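You operate a simulated robot arm through the tools that you are given. There is no shell and no other tool. Be economical: measure what you need, move in short steps, check, and stop when the job is done.

The job below is to be done with a simulated robot arm. You get a single attempt, and the scene is never put back.

## Task
Staple the recipes and the patterns, and lay both in the letter tray.
Fine: one staple in each.
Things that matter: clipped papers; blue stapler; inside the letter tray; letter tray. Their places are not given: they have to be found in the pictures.

The check looks at the end state, three seconds after you hand in, the way a careful person would. Anything else that was tipped, shoved, dropped, spilled or broken makes it a failure.

## Robot
A 6-joint arm with a two-finger parallel gripper, fixed in place. Base frame: the origin is at the foot of the arm, x ahead of it, y to its left, z up; the work surface is at about z = 0. Lengths are in mm, angles in rad, forces in N, time in s.
With the tool pointing down near the work surface it reaches from about 140 to 580 mm from the base axis. Its first joint turns from -1.152 to 1.152 rad. Payload 2.1 kg.
The tool frame sits at the grasp point between the pads (the TCP): z along the fingers, y along the line on which they close. The tips reach 30 mm beyond it. The gripper opens to 94 mm. The fingers are 28 mm wide and 10 mm thick; the gripper's body (50 by 96 mm) begins 55 mm behind the TCP.
Orientation is that of the tool frame in the base frame, as a unit quaternion [x, y, z, w]. With the fingers straight down and closing along the base's y, the tool's x points along the base's -x, its y along +y and its z along -z.

## Interface
- The arm moves only by the tool move_arm. Its arguments are lists of equal length, an entry for each row: "linear": the shift along the base's x, y, z in units of 30 mm (1.0 is 30 mm), a list of three; "delta_rot": the turn, a rotation vector about the base's x, y, z in units of 6 degrees (1.0 is 6 degrees), a list of three; "grip": the opening, from 0 (shut) to 1 (fully open). In form: {"linear": [[x, y, z], ...], "delta_rot": [[ax, ay, az], ...], "grip": [grip, ...]}. A call has 1 to 20 rows; each row shifts and turns the commanded pose from where the row before left it. A call with a number of a shift or a turn outside -1 to 1 is refused whole. Rows are played at 5 a second. More than 50 mm and 0.15 rad between two rows, or a gripper value outside its range, and nothing of the call is played. A pose out of reach is approached as far as the arm can. The call stops where the force on the tool passes 90 N (or 10 N more than at its start, if that is more) or the arm is blocked; 0.2 s more then pass. The fingers move at their own pace (about 72 mm/s each) and stop on an object; they squeeze with about 35 N. The grip force told is the motor's: it shows also when the fingers shut on nothing. Time passes only in rows, and 0.2 s behind the last, so rows that do not move let the fingers close. It gives the time, the measured TCP pose, the force on the tool (base axes), the opening and the grip force at its end, in the units of the frame above (readings bear some noise).
- Cameras (640 x 400 px; columns grow to the right, rows downward): "scene" is fixed at [33.8, -357.1, 488.4]; the picture's right is [0.92, -0.38, 0.00], its down [-0.21, -0.49, -0.85] and it looks along [0.33, 0.78, -0.53] (base axes); focal length 274 px, centre (320, 200). "wrist" rides on the gripper at [76, 14, -103] in the tool frame; the picture's right is [-0.18, 0.98, 0.00], its down [-0.75, -0.14, -0.64] and it looks along [-0.63, -0.12, 0.77] (tool axes); focal length 243 px, centre (320, 200).
- camera(camera): a new picture of that camera. It takes no simulated time.
- point_at(camera, pixels): for up to 12 pixels [column, row] of the newest picture of that camera ("zoom" is the newest enlarged one), the place [x, y, z] in the base frame of the surface seen there, good to about 2 mm. It takes no simulated time.
- enlarge(camera, box): a new picture of the part [left, top, right, bottom] of that camera's present view, enlarged. It takes no simulated time.
- finish_job(): hands the job in; it is judged then, once.

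Work in short steps. Measure before you move; look again where a grasp or a placing could have gone wrong, and mend it. You have 80 turns and 54 pictures in all, those below and enlarged ones among them. Open the gripper and draw the arm clear of the work before you hand the job in, unless the task says otherwise; then end with one line.

The tools are called after "Call:" as name(argument=value, ...) on one line, values as JSON. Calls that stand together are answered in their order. move_arm: Moves the arm, as the interface text tells. Its arguments: {"type":"object","properties":{"linear":{"type":"array","items":{"type":"array","items":{"type":"number"}}},"delta_rot":{"type":"array","items":{"type":"array","items":{"type":"number"}}},"grip":{"type":"array","items":{"type":"number"}}},"required":["linear","delta_rot","grip"]} The other tools are called the same way: camera (camera) takes a picture; point_at (camera, pixels) gives the place of the surface under pixels of a picture; enlarge (camera, box) takes an enlarged picture of a part of a camera's view; finish_job () hands the job in.

At the start:

```text
clock: 0.0
eef_pos: [273.3, 144.5, 348.2]
tcp_rot: [-0.001, 1.0, 0.0, 0.0]
force: [0.0, -0.5, -0.3]
gripper_width: 93.9
grasp_force: 0.1
```

scene: 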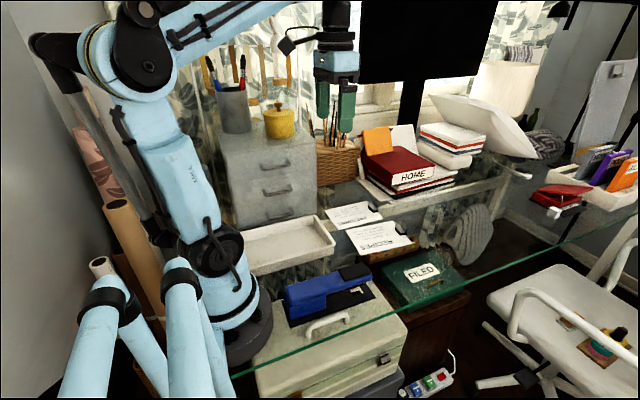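
wrist: 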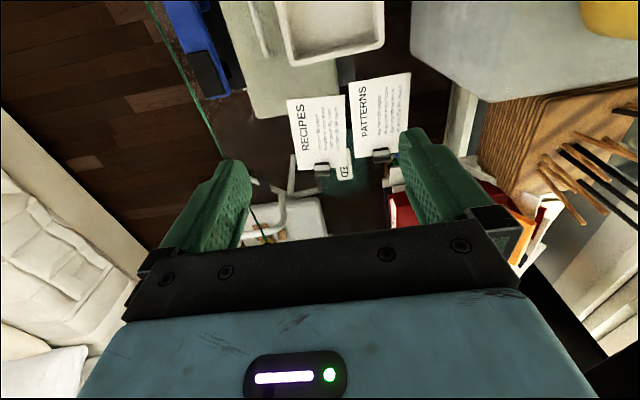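

The pictures show two clipped papers (scene ~(352,215) and (378,238)), a blue stapler (~(325,290)) and a white tray (~(285,243)). I enlarge that area to measure it.

Call:
enlarge(camera="scene", box=[230, 190, 430, 330])

Call:
enlarge(camera="wrist", box=[160, 0, 440, 200])

```text
2.86 times, centred on (330, 260) of scene
```

zoom: 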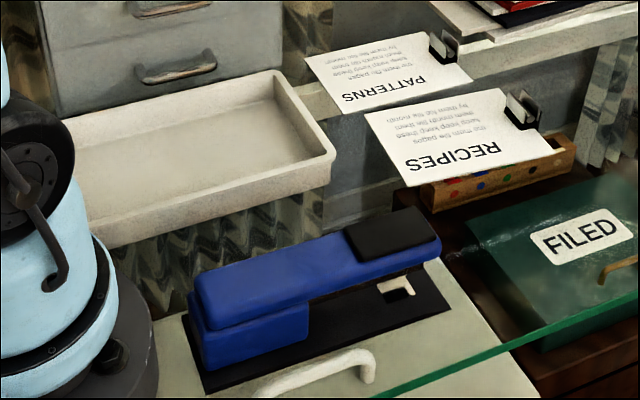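

```text
2.00 times, centred on (300, 100) of wrist
```

zoom: 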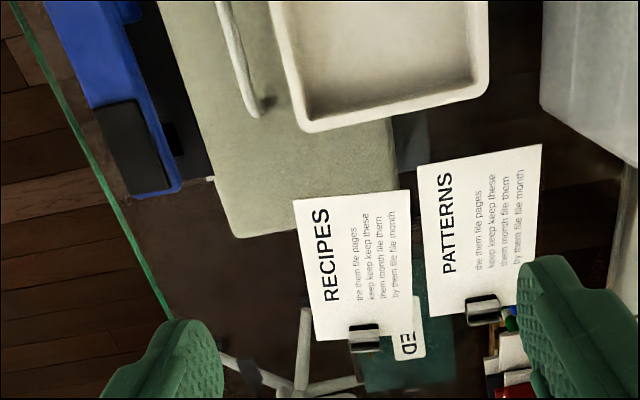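

I measure the stapler, tray and papers with both views.

Call:
point_at(camera="scene", pixels=[[288, 293], [290, 285], [320, 281], [350, 273], [366, 272], [357, 268], [374, 298], [292, 325], [288, 243], [334, 243], [314, 216], [258, 275]])

Call:
point_at(camera="zoom", pixels=[[297, 202], [408, 193], [424, 334], [318, 338], [420, 162], [541, 148], [534, 250], [434, 314], [364, 340], [484, 308], [140, 150], [185, 240]])

```text
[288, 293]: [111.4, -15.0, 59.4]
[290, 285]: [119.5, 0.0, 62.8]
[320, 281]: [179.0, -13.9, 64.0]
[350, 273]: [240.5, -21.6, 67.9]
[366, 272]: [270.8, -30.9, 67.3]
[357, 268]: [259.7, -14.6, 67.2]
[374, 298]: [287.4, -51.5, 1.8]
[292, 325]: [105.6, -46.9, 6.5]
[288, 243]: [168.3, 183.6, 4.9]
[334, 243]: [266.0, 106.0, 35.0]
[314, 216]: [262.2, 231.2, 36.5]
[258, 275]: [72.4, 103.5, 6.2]
```

```text
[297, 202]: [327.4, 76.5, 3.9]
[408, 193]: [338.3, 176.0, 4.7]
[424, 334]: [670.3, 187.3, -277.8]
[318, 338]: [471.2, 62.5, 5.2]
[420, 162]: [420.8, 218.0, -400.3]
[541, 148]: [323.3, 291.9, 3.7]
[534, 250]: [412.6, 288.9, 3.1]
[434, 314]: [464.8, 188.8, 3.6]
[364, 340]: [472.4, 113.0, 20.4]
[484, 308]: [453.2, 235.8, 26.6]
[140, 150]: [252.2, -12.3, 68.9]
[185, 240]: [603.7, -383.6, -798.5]
```

Recipes spans about x 327–475, y 65–175, with its clip near (472,113). Patterns' clip is near (453,236). Next I zoom tightly on the stapler mouth and both clips.

Call:
enlarge(camera="scene", box=[330, 255, 394, 305])

Call:
enlarge(camera="scene", box=[340, 195, 430, 255])

```text
8.00 times, centred on (362, 280) of scene
```

zoom: 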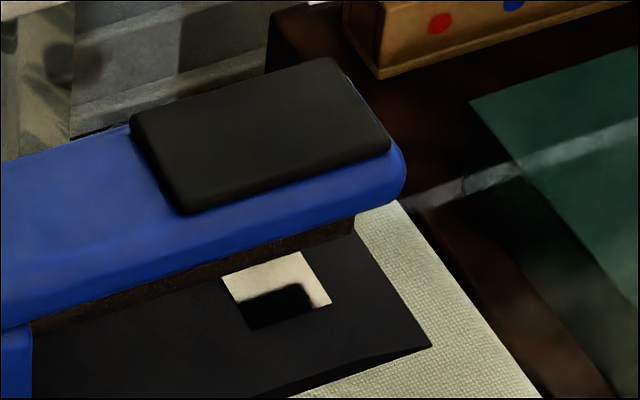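

```text
6.67 times, centred on (385, 225) of scene
```

zoom: 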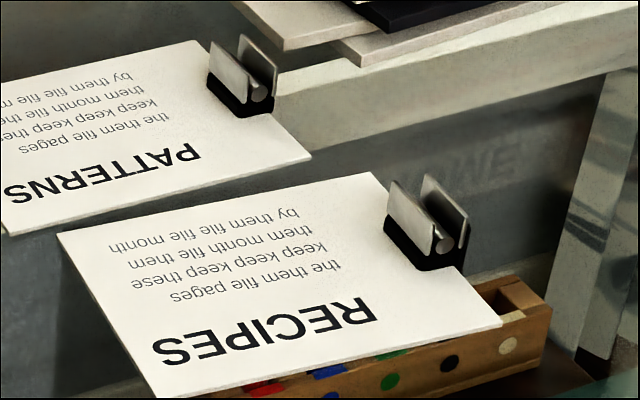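

The clip wings stand upright, about 25 mm wide along y. I measure the anvil, the head underside, the base corners and the clip details.

Call:
point_at(camera="scene", pixels=[[357, 288], [356, 293], [362, 292], [365, 283], [363, 283], [366, 279], [370, 277], [375, 298], [350, 296], [340, 300], [372, 285], [345, 289]])

Call:
point_at(camera="zoom", pixels=[[394, 185], [432, 225], [427, 178], [465, 215], [392, 232], [420, 265], [215, 45], [252, 75], [275, 70], [212, 85], [240, 112], [455, 260]])

```text
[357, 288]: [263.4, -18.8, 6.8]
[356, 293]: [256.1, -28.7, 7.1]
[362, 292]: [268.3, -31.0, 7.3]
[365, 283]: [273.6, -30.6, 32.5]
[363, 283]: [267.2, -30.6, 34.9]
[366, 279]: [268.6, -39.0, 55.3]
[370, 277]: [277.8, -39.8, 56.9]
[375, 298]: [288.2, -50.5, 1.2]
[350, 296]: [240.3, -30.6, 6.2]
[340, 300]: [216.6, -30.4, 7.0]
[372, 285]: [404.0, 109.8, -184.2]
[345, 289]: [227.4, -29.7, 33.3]
```

```text
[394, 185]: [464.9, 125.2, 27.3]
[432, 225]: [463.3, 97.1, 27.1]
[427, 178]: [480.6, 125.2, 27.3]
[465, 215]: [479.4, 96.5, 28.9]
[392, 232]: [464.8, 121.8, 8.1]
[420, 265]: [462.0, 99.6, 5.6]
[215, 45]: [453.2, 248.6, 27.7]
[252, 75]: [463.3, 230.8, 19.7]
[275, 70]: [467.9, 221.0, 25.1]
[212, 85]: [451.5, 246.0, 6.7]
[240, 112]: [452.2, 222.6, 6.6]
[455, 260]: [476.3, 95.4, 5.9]
```

Clip of Recipes is centred at about (472,111), top z≈28. Before moving, I measure the surrounding obstacles (book stack, wooden holder, monitor, papers on the right).

Call:
point_at(camera="scene", pixels=[[410, 190], [365, 160], [376, 135], [405, 130], [340, 165], [340, 140], [450, 180], [432, 145], [375, 190], [460, 110], [318, 165], [380, 80]])

```text
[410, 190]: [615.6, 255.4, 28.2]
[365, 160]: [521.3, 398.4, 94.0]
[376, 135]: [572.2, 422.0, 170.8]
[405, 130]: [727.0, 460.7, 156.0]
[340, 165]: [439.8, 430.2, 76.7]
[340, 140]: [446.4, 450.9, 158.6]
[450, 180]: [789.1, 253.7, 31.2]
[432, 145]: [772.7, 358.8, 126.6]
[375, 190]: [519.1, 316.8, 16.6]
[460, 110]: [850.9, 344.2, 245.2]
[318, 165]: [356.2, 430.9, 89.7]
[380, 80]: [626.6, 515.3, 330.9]
```

Obstacles lie well beyond both clips. I move above the Recipes clip at z≈120, turned −5° to match the sheet.

Call:
move_arm(linear=[[0.829, -0.14, -0.95], [0.829, -0.14, -0.95], [0.829, -0.14, -0.95], [0.829, -0.14, -0.95], [0.829, -0.14, -0.95], [0.829, -0.14, -0.95], [0.829, -0.14, -0.95], [0.829, -0.14, -0.95], [0, 0, 0]], delta_rot=[[0, 0, -0.1], [0, 0, -0.1], [0, 0, -0.1], [0, 0, -0.1], [0, 0, -0.1], [0, 0, -0.1], [0, 0, -0.1], [0, 0, -0.1], [0, 0, 0]], grip=[0.6, 0.6, 0.6, 0.6, 0.6, 0.6, 0.6, 0.6, 0.6])

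Call:
camera(camera="wrist")

```text
clock: 2.0
eef_pos: [473.4, 110.6, 119.5]
tcp_rot: [0.043, 0.999, 0.0, -0.001]
force: [-0.3, -0.7, 0.0]
gripper_width: 56.3
grasp_force: 0.1
```

```text
47 pictures are left
```

wrist: 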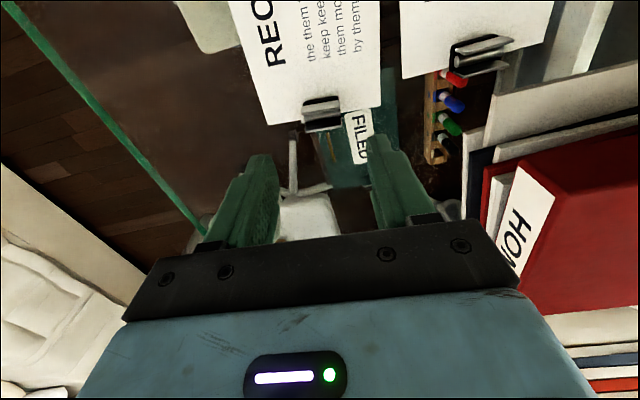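

The clip is at wrist (322,115); I measure it and the Patterns clip more precisely.

Call:
point_at(camera="wrist", pixels=[[304, 104], [339, 100], [306, 130], [341, 126], [270, 123], [379, 106], [453, 47], [512, 40], [456, 73], [507, 67], [243, 8], [401, 78]])

```text
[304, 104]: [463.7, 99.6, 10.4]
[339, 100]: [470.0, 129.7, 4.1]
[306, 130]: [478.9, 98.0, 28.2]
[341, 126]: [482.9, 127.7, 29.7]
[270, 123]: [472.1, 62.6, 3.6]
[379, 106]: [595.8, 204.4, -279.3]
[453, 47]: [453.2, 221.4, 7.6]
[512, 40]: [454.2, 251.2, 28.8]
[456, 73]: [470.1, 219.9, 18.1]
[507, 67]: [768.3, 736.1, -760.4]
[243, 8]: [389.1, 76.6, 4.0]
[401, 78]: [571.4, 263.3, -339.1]
```

Clip centre ≈ (472.5,113). I descend to TCP z≈39 and close.

Call:
move_arm(linear=[[0, 0.07, -0.9], [0, 0, -0.9], [0, 0, -0.5], [0, 0, -0.38], [0, 0, 0], [0, 0, 0], [0, 0, 0], [0, 0, 0]], delta_rot=[[0, 0, 0], [0, 0, 0], [0, 0, 0], [0, 0, 0], [0, 0, 0], [0, 0, 0], [0, 0, 0], [0, 0, 0]], grip=[0.6, 0.6, 0.6, 0.6, 0.6, 0.2, 0.2, 0.2])

Call:
enlarge(camera="scene", box=[320, 150, 460, 280])

```text
clock: 3.8
eef_pos: [472.5, 113.0, 40.3]
tcp_rot: [0.042, 0.999, 0.0, 0.0]
force: [-0.4, 0.9, 0.4]
gripper_width: 31.4
grasp_force: 35.1
```

```text
3.08 times, centred on (390, 215) of scene
```

zoom: 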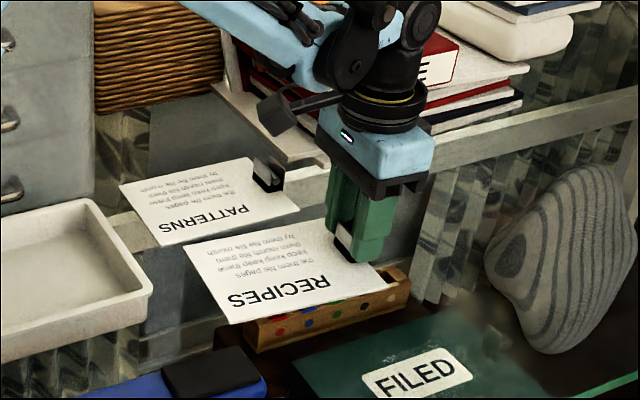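

Clip gripped (31.4 mm, 35 N). I lift 40 mm, undo the −5° turn and carry sideways to y≈−20, staying at x≈472 in front of the stapler.

Call:
move_arm(linear=[[0, 0, 0.45], [0, 0, 0.9], [0, -0.7, 0], [0, -0.75, 0], [0, -0.75, 0], [0, -0.75, 0], [0, -0.75, 0], [0, -0.73, 0], [0, 0, 0], [0, 0, 0]], delta_rot=[[0, 0, 0], [0, 0, 0], [0, 0, 0.2], [0, 0, 0.2], [0, 0, 0.2], [0, 0, 0.2], [0, 0, 0], [0, 0, 0], [0, 0, 0], [0, 0, 0]], grip=[0.2, 0.2, 0.2, 0.2, 0.2, 0.2, 0.2, 0.2, 0.2, 0.2])

Call:
enlarge(camera="scene", box=[300, 180, 500, 320])

```text
clock: 6.0
eef_pos: [472.0, -18.6, 81.0]
tcp_rot: [0.0, 1.0, 0.0, 0.0]
force: [0.5, -0.1, -0.6]
gripper_width: 31.3
grasp_force: 34.8
```

```text
2.86 times, centred on (400, 250) of scene
```

zoom: 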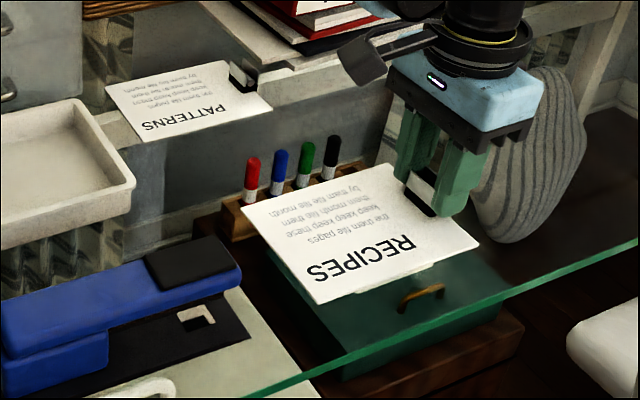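

Paper is held; I measure its corners for tilt and yaw.

Call:
point_at(camera="zoom", pixels=[[246, 210], [318, 300], [280, 252], [390, 168], [476, 243], [360, 230], [240, 268], [205, 270]])

```text
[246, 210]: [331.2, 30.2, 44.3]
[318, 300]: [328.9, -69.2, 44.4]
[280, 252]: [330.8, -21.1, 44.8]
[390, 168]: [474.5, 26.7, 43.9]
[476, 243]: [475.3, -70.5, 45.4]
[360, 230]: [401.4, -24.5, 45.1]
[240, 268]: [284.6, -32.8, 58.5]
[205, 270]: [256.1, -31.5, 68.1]
```

Paper is level, leading edge at x≈330, top z≈44.5, centred on y≈−20. I lower 25 mm to line up with the mouth (7–33) and slide in 86 mm.

Call:
move_arm(linear=[[0, 0, -0.83], [0, 0, 0], [-0.6, 0, 0], [-0.6, 0, 0], [-0.6, 0, 0], [-0.6, 0, 0], [-0.46, 0, 0], [0, 0, 0]], delta_rot=[[0, 0, 0], [0, 0, 0], [0, 0, 0], [0, 0, 0], [0, 0, 0], [0, 0, 0], [0, 0, 0], [0, 0, 0]], grip=[0.2, 0.2, 0.2, 0.2, 0.2, 0.2, 0.2, 0.2])

Call:
enlarge(camera="scene", box=[280, 200, 440, 320])

```text
clock: 7.8
eef_pos: [385.8, -20.6, 57.7]
tcp_rot: [0.0, 1.0, 0.0, -0.001]
force: [0.6, -1.1, -0.8]
gripper_width: 31.6
grasp_force: 34.9
```

```text
3.33 times, centred on (360, 260) of scene
```

zoom: 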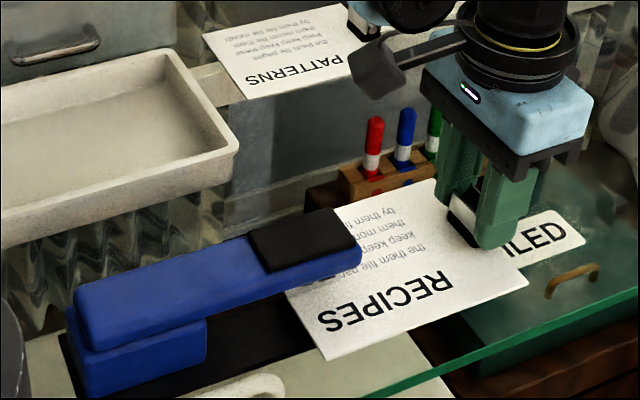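

The sheet is in the mouth. I lower it 11 mm onto the base, release, and rise straight up to z≈150.

Call:
move_arm(linear=[[0, 0, -0.2], [0, 0, -0.17], [0, 0, 0], [0, 0, 0], [0, 0, 0], [0, 0, 0], [0, 0, 0.4], [0, 0, 0.9], [0, 0, 0.9], [0, 0, 0.9], [0, 0, 0]], delta_rot=[[0, 0, 0], [0, 0, 0], [0, 0, 0], [0, 0, 0], [0, 0, 0], [0, 0, 0], [0, 0, 0], [0, 0, 0], [0, 0, 0], [0, 0, 0], [0, 0, 0]], grip=[0.2, 0.2, 0.2, 0.6, 0.6, 0.6, 0.6, 0.6, 0.6, 0.6, 0.6])

Call:
enlarge(camera="scene", box=[280, 200, 440, 320])

```text
clock: 10.2
eef_pos: [385.0, -21.1, 139.7]
tcp_rot: [-0.001, 1.0, 0.0, -0.001]
force: [0.0, 0.2, 0.0]
gripper_width: 56.5
grasp_force: 0.0
```

```text
3.33 times, centred on (360, 260) of scene
```

zoom: 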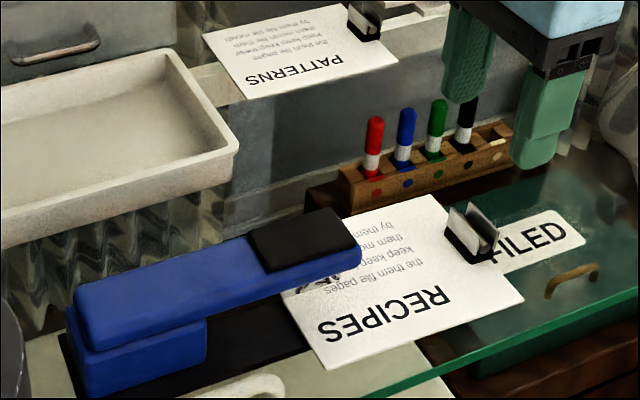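

Sheet stayed put. I check its corners and the stapler cap.

Call:
point_at(camera="zoom", pixels=[[284, 295], [326, 367], [522, 302], [434, 197], [450, 212], [500, 245], [250, 235], [275, 272], [358, 250], [335, 210], [300, 242]])

Call:
enlarge(camera="scene", box=[345, 265, 393, 295])

```text
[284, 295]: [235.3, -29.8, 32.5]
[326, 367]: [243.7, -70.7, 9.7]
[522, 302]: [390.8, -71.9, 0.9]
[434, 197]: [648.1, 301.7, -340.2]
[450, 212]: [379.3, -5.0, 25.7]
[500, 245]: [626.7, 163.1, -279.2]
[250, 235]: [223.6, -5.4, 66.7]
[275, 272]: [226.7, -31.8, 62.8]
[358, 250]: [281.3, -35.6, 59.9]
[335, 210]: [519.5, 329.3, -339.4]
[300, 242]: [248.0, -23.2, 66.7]
```

```text
13.33 times, centred on (369, 280) of scene
```

zoom: 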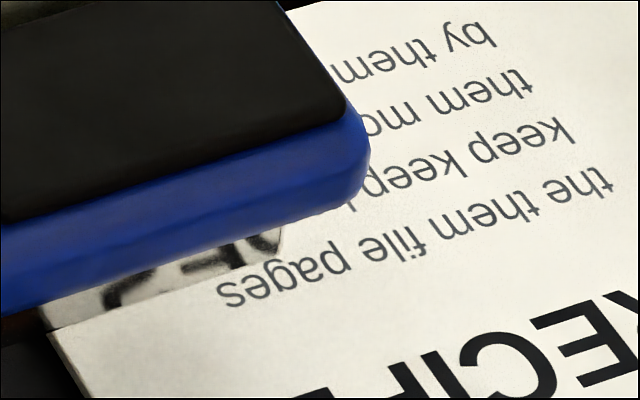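

Leading edge at x≈243 lies under the head, anvil at x≈264. I close the fingers and go above the cap at (258,−20), then down to about 6 mm above it.

Call:
move_arm(linear=[[-0.85, 0, 0], [-0.85, 0, 0], [-0.85, 0, 0], [-0.85, 0.02, 0], [-0.83, 0.02, 0], [0, 0, -0.6], [0, 0, -0.6], [0, 0, 0]], delta_rot=[[0, 0, 0], [0, 0, 0], [0, 0, 0], [0, 0, 0], [0, 0, 0], [0, 0, 0], [0, 0, 0], [0, 0, 0]], grip=[0, 0, 0, 0, 0, 0, 0, 0])

Call:
enlarge(camera="scene", box=[280, 200, 440, 320])

```text
clock: 12.0
eef_pos: [259.1, -17.6, 100.1]
tcp_rot: [0.0, 1.0, 0.001, 0.0]
force: [-0.5, 0.2, 1.0]
gripper_width: 0.1
grasp_force: 32.9
```

```text
3.33 times, centred on (360, 260) of scene
```

zoom: 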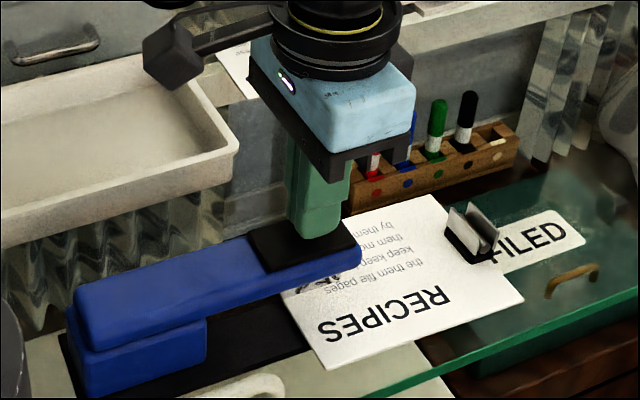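

Fingers are right above the cap. I press straight down slowly; the call stops by itself at the force limit.

Call:
move_arm(linear=[[0, 0, -0.1], [0, 0, -0.1], [0, 0, -0.1], [0, 0, -0.1], [0, 0, -0.1], [0, 0, -0.1], [0, 0, -0.1], [0, 0, -0.1], [0, 0, -0.1]], delta_rot=[[0, 0, 0], [0, 0, 0], [0, 0, 0], [0, 0, 0], [0, 0, 0], [0, 0, 0], [0, 0, 0], [0, 0, 0], [0, 0, 0]], grip=[0, 0, 0, 0, 0, 0, 0, 0, 0])

Call:
enlarge(camera="scene", box=[280, 200, 440, 320])

```text
clock: 14.0
eef_pos: [258.5, -18.4, 75.3]
tcp_rot: [-0.001, 1.0, 0.0, -0.002]
force: [-3.3, 5.1, 82.6]
gripper_width: 0.2
grasp_force: 33.1
```

```text
3.33 times, centred on (360, 260) of scene
```

zoom: 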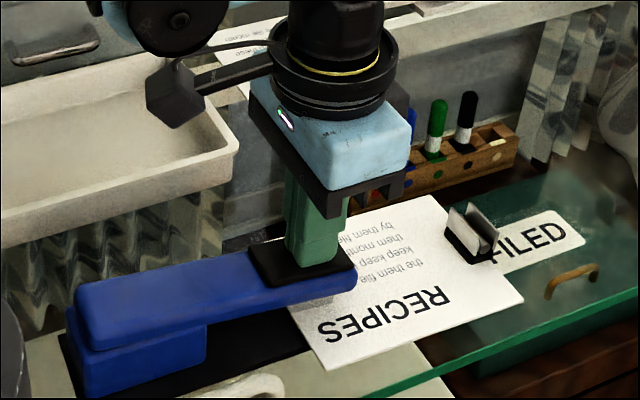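

The head is fully down with 83 N. I lift off steadily to z≈140 and back out to x≈385 above the clip, opening the fingers, then look for the staple.

Call:
move_arm(linear=[[0, 0, 0.4], [0, 0, 0.6], [0, 0, 0.6], [0, 0, 0.6], [0.85, 0, 0], [0.85, 0, 0], [0.85, 0, 0], [0.85, -0.02, 0], [0.83, -0.02, 0], [0, 0, 0]], delta_rot=[[0, 0, 0], [0, 0, 0], [0, 0, 0], [0, 0, 0], [0, 0, 0], [0, 0, 0], [0, 0, 0], [0, 0, 0], [0, 0, 0], [0, 0, 0]], grip=[0, 0, 0, 0, 0.6, 0.6, 0.6, 0.6, 0.6, 0.6])

Call:
enlarge(camera="scene", box=[280, 200, 440, 320])

Call:
camera(camera="wrist")

```text
clock: 16.2
eef_pos: [387.3, -20.2, 141.0]
tcp_rot: [-0.001, 1.0, -0.001, -0.001]
force: [-0.6, 0.4, 0.7]
gripper_width: 56.5
grasp_force: 0.0
```

```text
3.33 times, centred on (360, 260) of scene
```

zoom: 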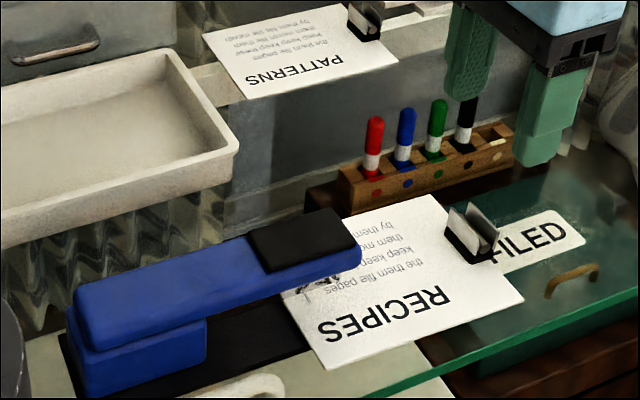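

```text
38 pictures are left
```

wrist: 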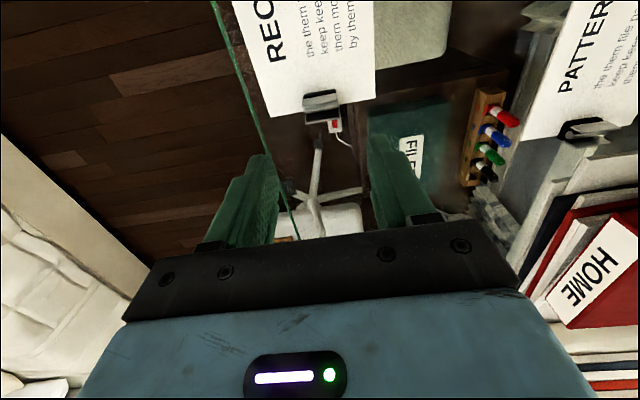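

The sheet and clip have not moved. I descend on the clip and grip again at TCP z≈38.

Call:
move_arm(linear=[[-0.05, 0, -0.9], [0, 0, -0.9], [0, 0, -0.9], [0, 0, -0.45], [0, 0, -0.27], [0, 0, 0], [0, 0, 0], [0, 0, 0], [0, 0, 0]], delta_rot=[[0, 0, 0], [0, 0, 0], [0, 0, 0], [0, 0, 0], [0, 0, 0], [0, 0, 0], [0, 0, 0], [0, 0, 0], [0, 0, 0]], grip=[0.6, 0.6, 0.6, 0.6, 0.6, 0.2, 0.2, 0.2, 0.2])

```text
clock: 18.2
eef_pos: [383.7, -20.0, 39.4]
tcp_rot: [0.0, 1.0, 0.0, -0.001]
force: [0.8, 0.5, 0.1]
gripper_width: 31.4
grasp_force: 35.1
```

Gripped at 31.4 mm. I raise 9 mm within the mouth and withdraw 90 mm along +x, then lift and look for the staple.

Call:
move_arm(linear=[[0, 0, 0.3], [0.5, 0, 0], [0.5, 0, 0], [0.6, 0, 0], [0.7, 0, 0], [0.7, 0, 0], [0, 0, 0.8], [0, 0, 0]], delta_rot=[[0, 0, 0], [0, 0, 0], [0, 0, 0], [0, 0, 0], [0, 0, 0], [0, 0, 0], [0, 0, 0], [0, 0, 0]], grip=[0.2, 0.2, 0.2, 0.2, 0.2, 0.2, 0.2, 0.2])

Call:
enlarge(camera="scene", box=[330, 200, 450, 290])

```text
clock: 20.0
eef_pos: [473.9, -19.0, 70.3]
tcp_rot: [0.0, 1.0, 0.0, 0.0]
force: [-0.4, 0.3, -0.9]
gripper_width: 31.5
grasp_force: 34.8
```

```text
4.44 times, centred on (390, 245) of scene
```

zoom: 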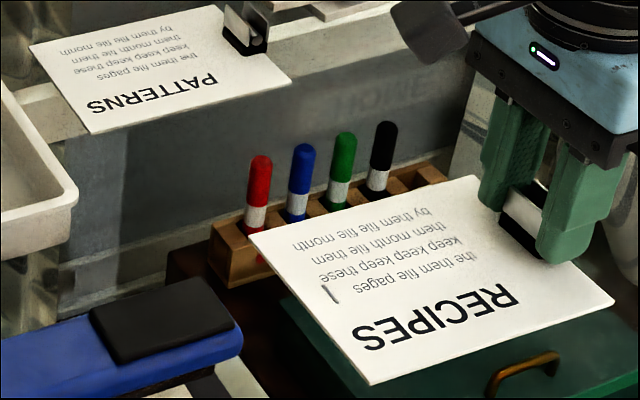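

A single staple is visible at zoom (330,293). Now I zoom on the tray to fix its inside.

Call:
enlarge(camera="scene", box=[230, 195, 350, 285])

```text
4.44 times, centred on (290, 240) of scene
```

zoom: 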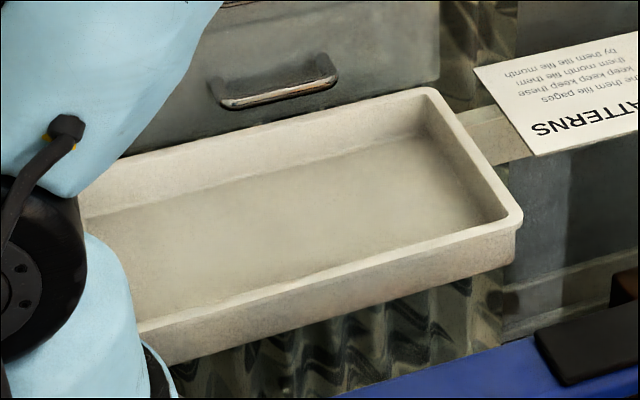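

Call:
point_at(camera="zoom", pixels=[[415, 97], [421, 135], [484, 222], [515, 214], [522, 222], [430, 90], [350, 170], [300, 280], [310, 285], [250, 140], [140, 335], [110, 160]])

```text
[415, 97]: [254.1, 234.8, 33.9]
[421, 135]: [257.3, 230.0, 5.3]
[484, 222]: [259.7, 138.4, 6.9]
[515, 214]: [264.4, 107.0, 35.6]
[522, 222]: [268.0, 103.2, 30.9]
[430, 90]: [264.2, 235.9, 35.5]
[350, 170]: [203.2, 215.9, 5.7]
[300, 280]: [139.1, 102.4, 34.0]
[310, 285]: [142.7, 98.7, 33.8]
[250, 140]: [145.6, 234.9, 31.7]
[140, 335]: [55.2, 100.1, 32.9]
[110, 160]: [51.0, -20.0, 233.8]
```

The tray interior runs about x ≤257, y 107–230, floor z≈5.5. I check the held sheet's tilt and the drawer cabinet's face.

Call:
camera(camera="scene")

Call:
point_at(camera="scene", pixels=[[375, 253], [401, 285], [454, 268], [410, 265], [265, 200], [310, 200], [310, 150], [290, 190]])

```text
35 pictures are left
```

scene: 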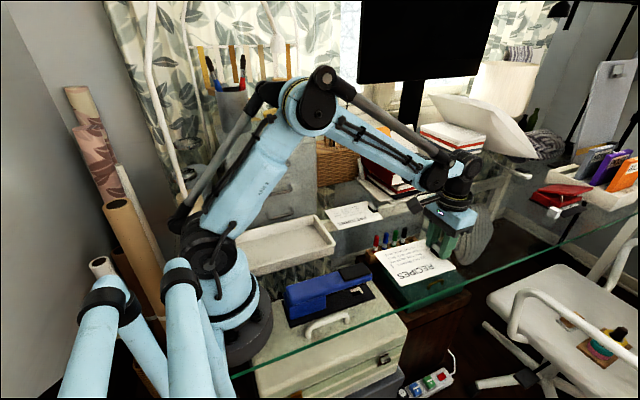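

```text
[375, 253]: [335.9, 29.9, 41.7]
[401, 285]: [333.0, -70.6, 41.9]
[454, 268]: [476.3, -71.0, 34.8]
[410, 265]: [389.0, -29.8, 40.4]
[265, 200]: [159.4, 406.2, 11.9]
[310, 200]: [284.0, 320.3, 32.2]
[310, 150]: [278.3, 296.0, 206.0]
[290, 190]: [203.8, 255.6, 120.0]
```

Sheet is tipped ~2.8° (far edge high). I level it, raise to z≈120, and carry it over the tray to (238,168).

Call:
move_arm(linear=[[0, 0, 0.83], [0, 0, 0.83], [0, 0.89, 0], [0, 0.89, 0], [0, 0.89, 0], [-0.87, 0.89, 0], [-0.87, 0.89, 0], [-0.87, 0.89, 0], [-0.87, 0.89, 0], [-0.87, 0, 0], [-0.87, 0, 0], [-0.87, 0, 0], [-0.87, 0, 0], [-0.9, 0, 0], [0, 0, 0]], delta_rot=[[0, -0.22, 0], [0, -0.22, 0], [0, 0, 0], [0, 0, 0], [0, 0, 0], [0, 0, 0], [0, 0, 0], [0, 0, 0], [0, 0, 0], [0, 0, 0], [0, 0, 0], [0, 0, 0], [0, 0, 0], [0, 0, 0], [0, 0, 0]], grip=[0.2, 0.2, 0.2, 0.2, 0.2, 0.2, 0.2, 0.2, 0.2, 0.2, 0.2, 0.2, 0.2, 0.2, 0.2])

Call:
camera(camera="scene")

Call:
camera(camera="wrist")

```text
clock: 23.2
eef_pos: [239.4, 167.7, 120.3]
tcp_rot: [-0.001, 1.0, 0.0, 0.023]
force: [0.5, -0.1, -0.7]
gripper_width: 31.3
grasp_force: 35.7
```

```text
34 pictures are left
```

scene: 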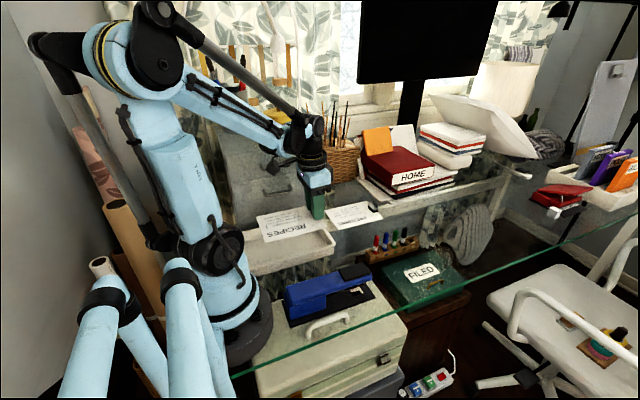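

```text
33 pictures are left
```

wrist: 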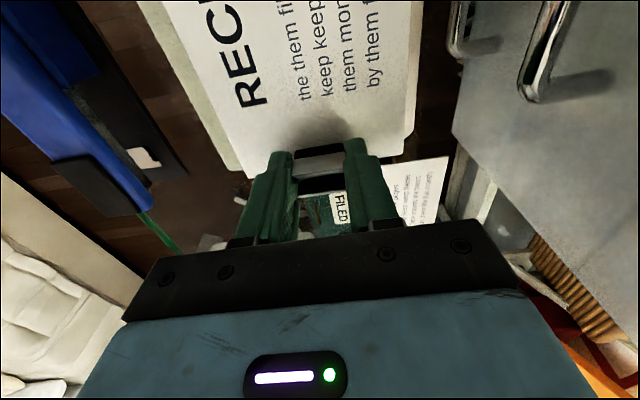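

The sheet is over the tray. I measure its corners and tray rim seen from the wrist.

Call:
point_at(camera="scene", pixels=[[258, 219], [266, 241], [312, 228], [300, 208], [332, 242], [326, 230]])

Call:
point_at(camera="wrist", pixels=[[235, 140], [400, 125], [170, 10], [240, 170], [405, 152], [150, 20], [413, 60], [421, 60]])

```text
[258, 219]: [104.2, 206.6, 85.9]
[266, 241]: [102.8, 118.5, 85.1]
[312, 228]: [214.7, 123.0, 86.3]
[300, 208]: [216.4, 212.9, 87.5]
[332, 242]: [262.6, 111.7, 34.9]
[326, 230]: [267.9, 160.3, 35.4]
```

```text
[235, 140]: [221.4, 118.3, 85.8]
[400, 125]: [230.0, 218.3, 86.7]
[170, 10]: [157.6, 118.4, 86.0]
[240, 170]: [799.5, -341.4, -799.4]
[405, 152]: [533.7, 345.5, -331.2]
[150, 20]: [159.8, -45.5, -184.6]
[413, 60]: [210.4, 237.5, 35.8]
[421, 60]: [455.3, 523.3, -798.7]
```

Level, y 118–218, x≈100–243: it fits. I descend 74 mm slowly, release and rise.

Call:
move_arm(linear=[[0, 0, -0.7], [0, 0, -0.7], [0, 0, -0.6], [0, 0, -0.3], [0, 0, -0.17], [0, 0, 0], [0, 0, 0], [0, 0, 0]], delta_rot=[[0, 0, 0], [0, 0, 0], [0, 0, 0], [0, 0, 0], [0, 0, 0], [0, 0, 0], [0, 0, 0], [0, 0, 0]], grip=[0.2, 0.2, 0.2, 0.2, 0.2, 0.2, 0.5, 0.5])

Call:
enlarge(camera="scene", box=[230, 175, 370, 280])

```text
clock: 25.0
eef_pos: [238.8, 168.3, 47.5]
tcp_rot: [0.001, 1.0, 0.001, 0.023]
force: [0.4, 0.0, -0.6]
gripper_width: 47.0
grasp_force: 0.0
```

```text
3.81 times, centred on (300, 228) of scene
```

zoom: 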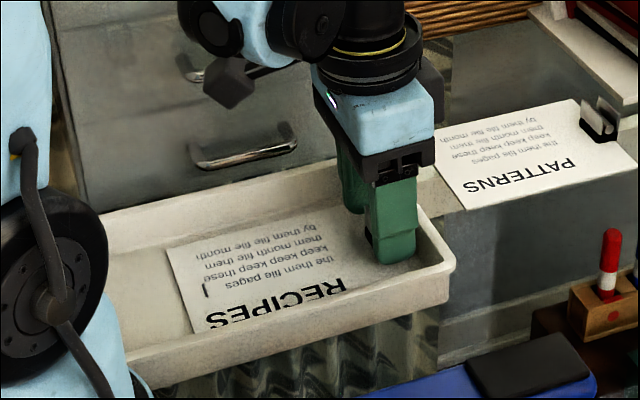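

Recipes lies flat in the tray. I rise, level the tool, and go above the Patterns clip at about (460,235).

Call:
move_arm(linear=[[0, 0, 0.5], [0, 0, 0.9], [0, 0, 0.9], [0, 0, 0.5], [0.92, 0.28, 0], [0.92, 0.28, 0], [0.92, 0.28, 0], [0.92, 0.28, 0], [0.92, 0.28, 0], [0.92, 0.28, 0], [0.92, 0.28, 0], [0.92, 0.28, 0], [0, 0, 0]], delta_rot=[[0, 0, 0], [0, 0, 0], [0, 0.22, 0], [0, 0.22, 0], [0, 0, -0.04], [0, 0, -0.04], [0, 0, -0.04], [0, 0, -0.04], [0, 0, -0.04], [0, 0, -0.04], [0, 0, -0.04], [0, 0, -0.04], [0, 0, 0]], grip=[0.5, 0.5, 0.5, 0.6, 0.6, 0.6, 0.6, 0.6, 0.6, 0.6, 0.6, 0.6, 0.6])

Call:
enlarge(camera="wrist", box=[220, 0, 420, 140])

Call:
enlarge(camera="scene", box=[230, 175, 370, 280])

```text
clock: 27.8
eef_pos: [459.8, 237.3, 129.3]
tcp_rot: [0.017, 1.0, 0.0, 0.001]
force: [-0.2, -0.4, 0.8]
gripper_width: 56.3
grasp_force: 0.0
```

```text
2.86 times, centred on (320, 70) of wrist
```

zoom: 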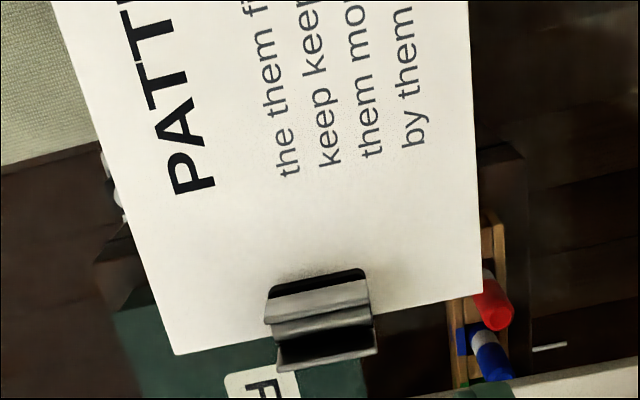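

```text
3.81 times, centred on (300, 228) of scene
```

zoom: 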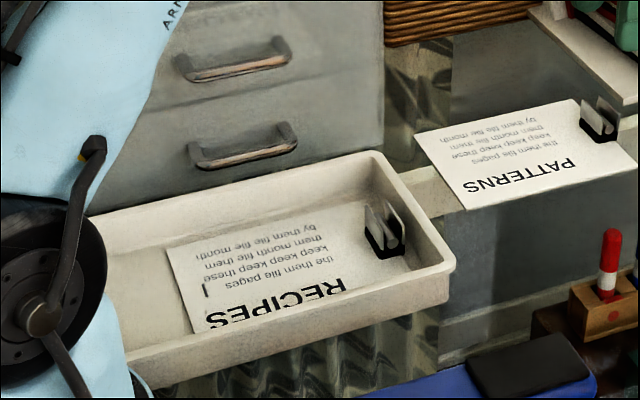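

Recipes is resting well in the tray. I measure the Patterns clip and sheet edges from the wrist.

Call:
point_at(camera="wrist", pixels=[[302, 111], [336, 106], [308, 127], [339, 121], [270, 122], [375, 101], [371, 3], [228, 3], [304, 105], [334, 98]])

Call:
point_at(camera="zoom", pixels=[[365, 240], [365, 202], [385, 250], [400, 240], [192, 320], [172, 255], [345, 300], [440, 150]])

```text
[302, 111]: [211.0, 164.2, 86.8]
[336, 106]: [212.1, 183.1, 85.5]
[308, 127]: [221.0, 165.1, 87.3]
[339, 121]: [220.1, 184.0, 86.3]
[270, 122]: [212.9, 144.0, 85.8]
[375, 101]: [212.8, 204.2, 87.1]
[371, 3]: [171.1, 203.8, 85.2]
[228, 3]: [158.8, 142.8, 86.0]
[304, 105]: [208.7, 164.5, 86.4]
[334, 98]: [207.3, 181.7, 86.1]
```

```text
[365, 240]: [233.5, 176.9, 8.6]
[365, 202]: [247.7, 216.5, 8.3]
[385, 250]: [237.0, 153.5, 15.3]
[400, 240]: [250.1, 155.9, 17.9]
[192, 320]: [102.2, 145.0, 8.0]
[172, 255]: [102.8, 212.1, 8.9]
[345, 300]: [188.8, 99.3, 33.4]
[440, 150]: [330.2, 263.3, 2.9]
```

The wrist measurement used an older frame, so I take a fresh one.

Call:
camera(camera="wrist")

Call:
point_at(camera="wrist", pixels=[[302, 111], [336, 106], [308, 127], [339, 121], [270, 122], [375, 101], [371, 3], [228, 3], [304, 104], [332, 99]])

```text
29 pictures are left
```

wrist: 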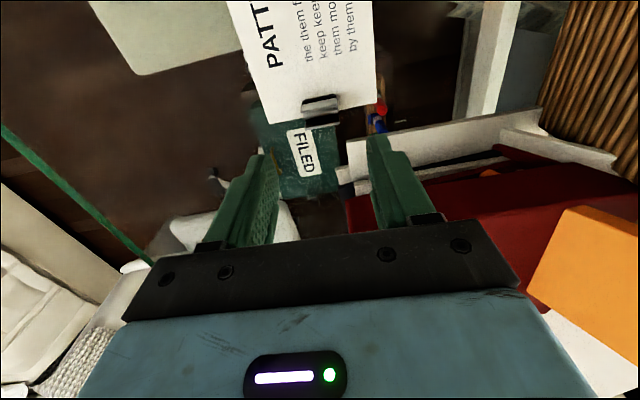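

```text
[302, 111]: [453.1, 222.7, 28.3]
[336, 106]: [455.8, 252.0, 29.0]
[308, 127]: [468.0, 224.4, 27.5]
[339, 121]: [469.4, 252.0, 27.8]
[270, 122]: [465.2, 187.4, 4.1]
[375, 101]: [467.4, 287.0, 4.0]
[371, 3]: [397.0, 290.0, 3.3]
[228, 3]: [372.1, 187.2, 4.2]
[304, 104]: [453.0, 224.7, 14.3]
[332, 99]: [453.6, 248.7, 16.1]
```

Clip centre ≈ (461.5,237.8), aligned with the tool. I descend to z≈40 and close.

Call:
move_arm(linear=[[0.05, 0.02, -0.9], [0, 0, -0.9], [0, 0, -0.7], [0, 0, -0.48], [0, 0, 0], [0, 0, 0], [0, 0, 0], [0, 0, 0]], delta_rot=[[0, 0, 0], [0, 0, 0], [0, 0, 0], [0, 0, 0], [0, 0, 0], [0, 0, 0], [0, 0, 0], [0, 0, 0]], grip=[0.6, 0.6, 0.6, 0.6, 0.6, 0.2, 0.2, 0.2])

```text
clock: 29.6
eef_pos: [460.7, 234.7, 42.5]
tcp_rot: [0.017, 1.0, -0.001, 0.0]
force: [0.0, 0.9, -0.5]
gripper_width: 31.6
grasp_force: 34.8
```

Gripped (31.6 mm). I lift and carry it to y≈−20, x≈472 in front of the stapler.

Call:
move_arm(linear=[[0, 0, 0.4], [0, 0, 0.9], [0.04, -0.85, 0], [0.04, -0.86, 0], [0.04, -0.86, 0], [0.04, -0.86, 0], [0.04, -0.86, 0], [0.04, -0.86, 0], [0.04, -0.86, 0], [0.04, -0.86, 0], [0.04, -0.86, 0], [0, -0.86, 0], [0, 0, 0]], delta_rot=[[0, 0, 0], [0, 0, 0], [0, 0, 0.08], [0, 0, 0.08], [0, 0, 0.08], [0, 0, 0.08], [0, 0, 0], [0, 0, 0], [0, 0, 0], [0, 0, 0], [0, 0, 0], [0, 0, 0], [0, 0, 0]], grip=[0.2, 0.2, 0.2, 0.2, 0.2, 0.2, 0.2, 0.2, 0.2, 0.2, 0.2, 0.2, 0.2])

Call:
enlarge(camera="scene", box=[300, 180, 500, 320])

```text
clock: 32.4
eef_pos: [470.3, -22.8, 80.5]
tcp_rot: [0.0, 1.0, 0.002, 0.0]
force: [-0.5, -0.3, -1.0]
gripper_width: 31.4
grasp_force: 35.2
```

```text
2.86 times, centred on (400, 250) of scene
```

zoom: 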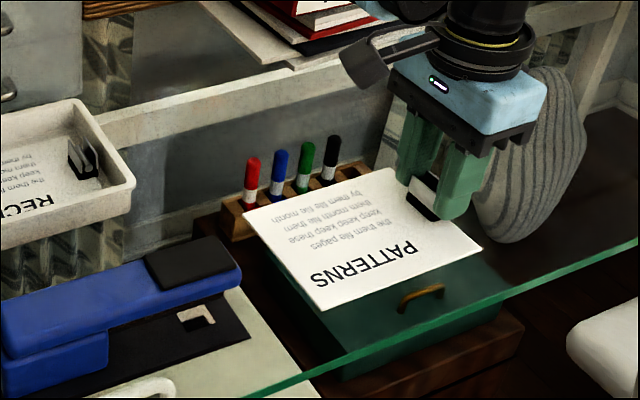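

Call:
point_at(camera="zoom", pixels=[[247, 213], [320, 303], [280, 255], [388, 172], [478, 246], [360, 235]])

```text
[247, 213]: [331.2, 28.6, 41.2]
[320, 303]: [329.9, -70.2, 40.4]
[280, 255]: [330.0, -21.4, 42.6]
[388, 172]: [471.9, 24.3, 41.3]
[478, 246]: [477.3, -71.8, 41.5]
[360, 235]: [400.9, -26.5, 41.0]
```

The sheet is level, top z≈41, leading edge x≈330, centre y≈−21. I lower 21 mm to mid-mouth and slide in 86 mm.

Call:
move_arm(linear=[[0, 0.03, -0.7], [0, 0, 0], [-0.6, 0, 0], [-0.6, 0, 0], [-0.6, 0, 0], [-0.6, 0, 0], [-0.46, 0, 0], [0, 0, 0]], delta_rot=[[0, 0, 0], [0, 0, 0], [0, 0, 0], [0, 0, 0], [0, 0, 0], [0, 0, 0], [0, 0, 0], [0, 0, 0]], grip=[0.2, 0.2, 0.2, 0.2, 0.2, 0.2, 0.2, 0.2])

Call:
enlarge(camera="scene", box=[280, 200, 440, 320])

```text
clock: 34.2
eef_pos: [385.1, -21.2, 59.9]
tcp_rot: [0.0, 1.0, 0.0, 0.001]
force: [0.0, 0.0, -0.4]
gripper_width: 31.2
grasp_force: 35.2
```

```text
3.33 times, centred on (360, 260) of scene
```

zoom: 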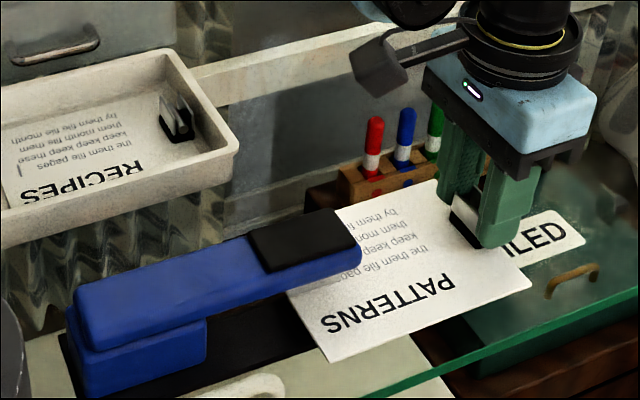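

It entered cleanly. I lower 10.5 mm, release, rise, and go over the cap with shut fingers.

Call:
move_arm(linear=[[0, 0, -0.2], [0, 0, -0.15], [0, 0, 0], [0, 0, 0], [0, 0, 0], [0, 0, 0], [0, 0, 0.4], [0, 0, 0.9], [0, 0, 0.9], [0, 0, 0.85], [-0.85, 0, 0], [-0.85, 0, 0], [-0.85, 0, 0], [-0.85, 0.02, 0], [-0.83, 0.02, 0], [0, 0, 0]], delta_rot=[[0, 0, 0], [0, 0, 0], [0, 0, 0], [0, 0, 0], [0, 0, 0], [0, 0, 0], [0, 0, 0], [0, 0, 0], [0, 0, 0], [0, 0, 0], [0, 0, 0], [0, 0, 0], [0, 0, 0], [0, 0, 0], [0, 0, 0], [0, 0, 0]], grip=[0.2, 0.2, 0.2, 0.6, 0.6, 0.6, 0.6, 0.6, 0.6, 0.6, 0, 0, 0, 0, 0, 0])

Call:
enlarge(camera="scene", box=[280, 200, 440, 320])

```text
clock: 37.6
eef_pos: [260.1, -21.1, 141.4]
tcp_rot: [0.0, 1.0, 0.0, 0.0]
force: [0.7, -0.4, -0.1]
gripper_width: 0.1
grasp_force: 33.3
```

```text
3.33 times, centred on (360, 260) of scene
```

zoom: 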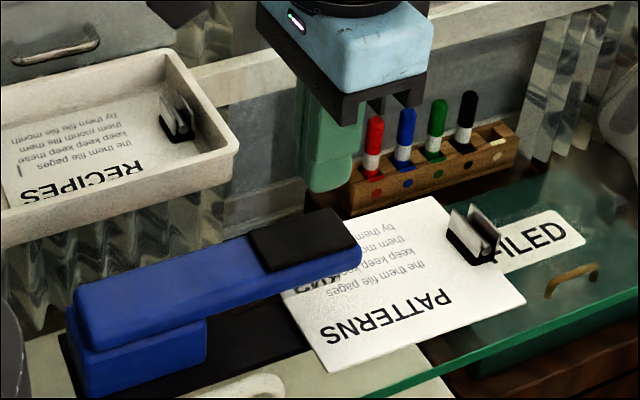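

Sheet is resting in the mouth. I descend to the cap and press once, as before.

Call:
move_arm(linear=[[0, 0.03, -0.65], [0, 0.03, -0.65], [0, 0, -0.1], [0, 0, -0.1], [0, 0, -0.1], [0, 0, -0.1], [0, 0, -0.1], [0, 0, -0.1], [0, 0, -0.1], [0, 0, -0.1], [0, 0, -0.1]], delta_rot=[[0, 0, 0], [0, 0, 0], [0, 0, 0], [0, 0, 0], [0, 0, 0], [0, 0, 0], [0, 0, 0], [0, 0, 0], [0, 0, 0], [0, 0, 0], [0, 0, 0]], grip=[0, 0, 0, 0, 0, 0, 0, 0, 0, 0, 0])

```text
clock: 40.0
eef_pos: [259.5, -19.0, 76.9]
tcp_rot: [0.001, 1.0, -0.001, 0.0]
force: [1.4, -5.5, 59.6]
gripper_width: 0.2
grasp_force: 33.0
```

59.6 N now versus 83 N on the first staple. Without lifting, I press a further 1.5 mm to match the same stroke.

Call:
move_arm(linear=[[0, 0, -0.05], [0, 0, 0]], delta_rot=[[0, 0, 0], [0, 0, 0]], grip=[0, 0])

```text
clock: 40.4
eef_pos: [260.1, -18.6, 76.1]
tcp_rot: [0.0, 1.0, 0.0, -0.004]
force: [-4.6, 1.2, 51.7]
gripper_width: 0.0
grasp_force: 33.0
stopped in row 1: the force on the tool passed its limit (the readings are from after the stop); the commanded pose is now the measured one
```

The force limit was reached, so the press is complete. I lift off, back out over the clip and check.

Call:
move_arm(linear=[[0, 0, 0.4], [0, 0, 0.6], [0, 0, 0.6], [0, 0, 0.6], [0.85, 0, 0], [0.85, 0, 0], [0.85, 0, 0], [0.85, -0.02, 0], [0.77, -0.05, 0], [0, 0, 0]], delta_rot=[[0, 0, 0], [0, 0, 0], [0, 0, 0], [0, 0, 0], [0, 0, 0], [0, 0, 0], [0, 0, 0], [0, 0, 0], [0, 0, 0], [0, 0, 0]], grip=[0, 0, 0, 0, 0.6, 0.6, 0.6, 0.6, 0.6, 0.6])

Call:
enlarge(camera="scene", box=[280, 200, 440, 320])

```text
clock: 42.6
eef_pos: [384.3, -20.6, 141.5]
tcp_rot: [0.0, 1.0, 0.0, -0.002]
force: [0.1, 0.3, 0.1]
gripper_width: 56.3
grasp_force: 0.2
```

```text
3.33 times, centred on (360, 260) of scene
```

zoom: 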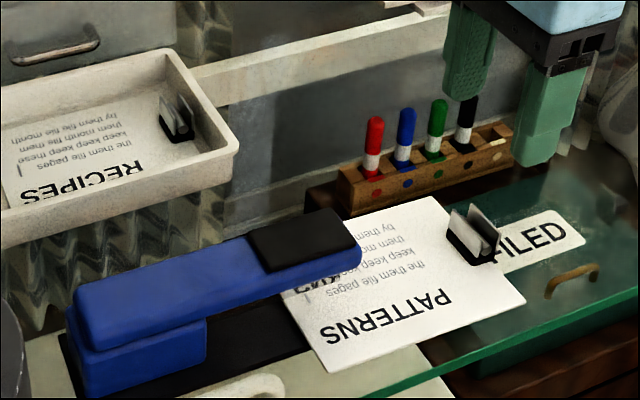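

Sheet is unmoved; a staple shows near (307,293). I descend, grip the clip, lift 9 mm, withdraw, raise, and look.

Call:
move_arm(linear=[[0.03, 0, -0.9], [0, 0, -0.9], [0, 0, -0.9], [0, 0, -0.45], [0, 0, -0.25], [0, 0, 0], [0, 0, 0], [0, 0, 0], [0, 0, 0], [0, 0, 0.3], [0.5, 0, 0], [0.5, 0, 0], [0.6, 0, 0], [0.7, 0, 0], [0.7, 0, 0], [0, 0, 0.8], [0, 0, 0]], delta_rot=[[0, 0, 0], [0, 0, 0], [0, 0, 0], [0, 0, 0], [0, 0, 0], [0, 0, 0], [0, 0, 0], [0, 0, 0], [0, 0, 0], [0, 0, 0], [0, 0, 0], [0, 0, 0], [0, 0, 0], [0, 0, 0], [0, 0, 0], [0, 0, 0], [0, 0, 0]], grip=[0.6, 0.6, 0.6, 0.6, 0.6, 0.2, 0.2, 0.2, 0.2, 0.2, 0.2, 0.2, 0.2, 0.2, 0.2, 0.2, 0.2])

Call:
enlarge(camera="scene", box=[330, 200, 450, 290])

```text
clock: 46.2
eef_pos: [476.3, -22.1, 72.8]
tcp_rot: [0.0, 1.0, 0.0, -0.002]
force: [-1.0, -0.3, 0.1]
gripper_width: 31.3
grasp_force: 34.9
```

```text
4.44 times, centred on (390, 245) of scene
```

zoom: 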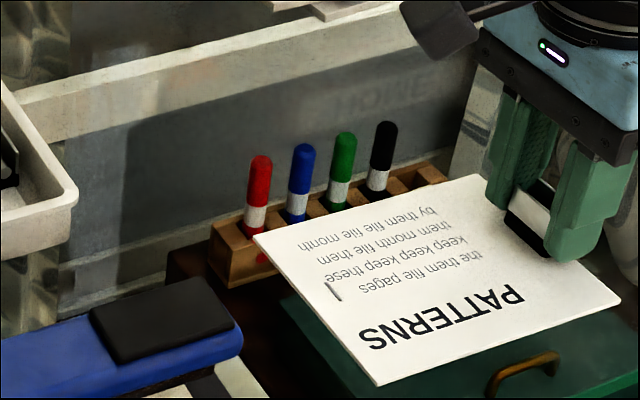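

One staple shows at (334,292). I measure the sheet's tilt and zoom in on the staple.

Call:
point_at(camera="zoom", pixels=[[256, 237], [376, 380], [614, 298], [470, 178], [420, 265]])

Call:
enlarge(camera="scene", box=[380, 255, 412, 275])

```text
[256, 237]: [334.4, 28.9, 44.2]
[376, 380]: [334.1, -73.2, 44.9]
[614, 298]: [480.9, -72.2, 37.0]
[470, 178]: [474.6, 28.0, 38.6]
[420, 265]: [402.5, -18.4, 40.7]
```

```text
16.00 times, centred on (396, 265) of scene
```

zoom: 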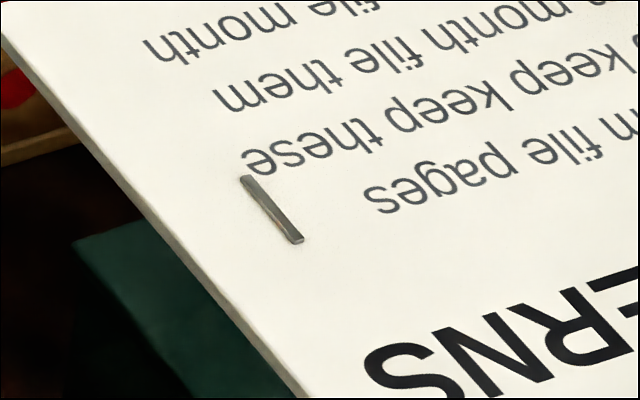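

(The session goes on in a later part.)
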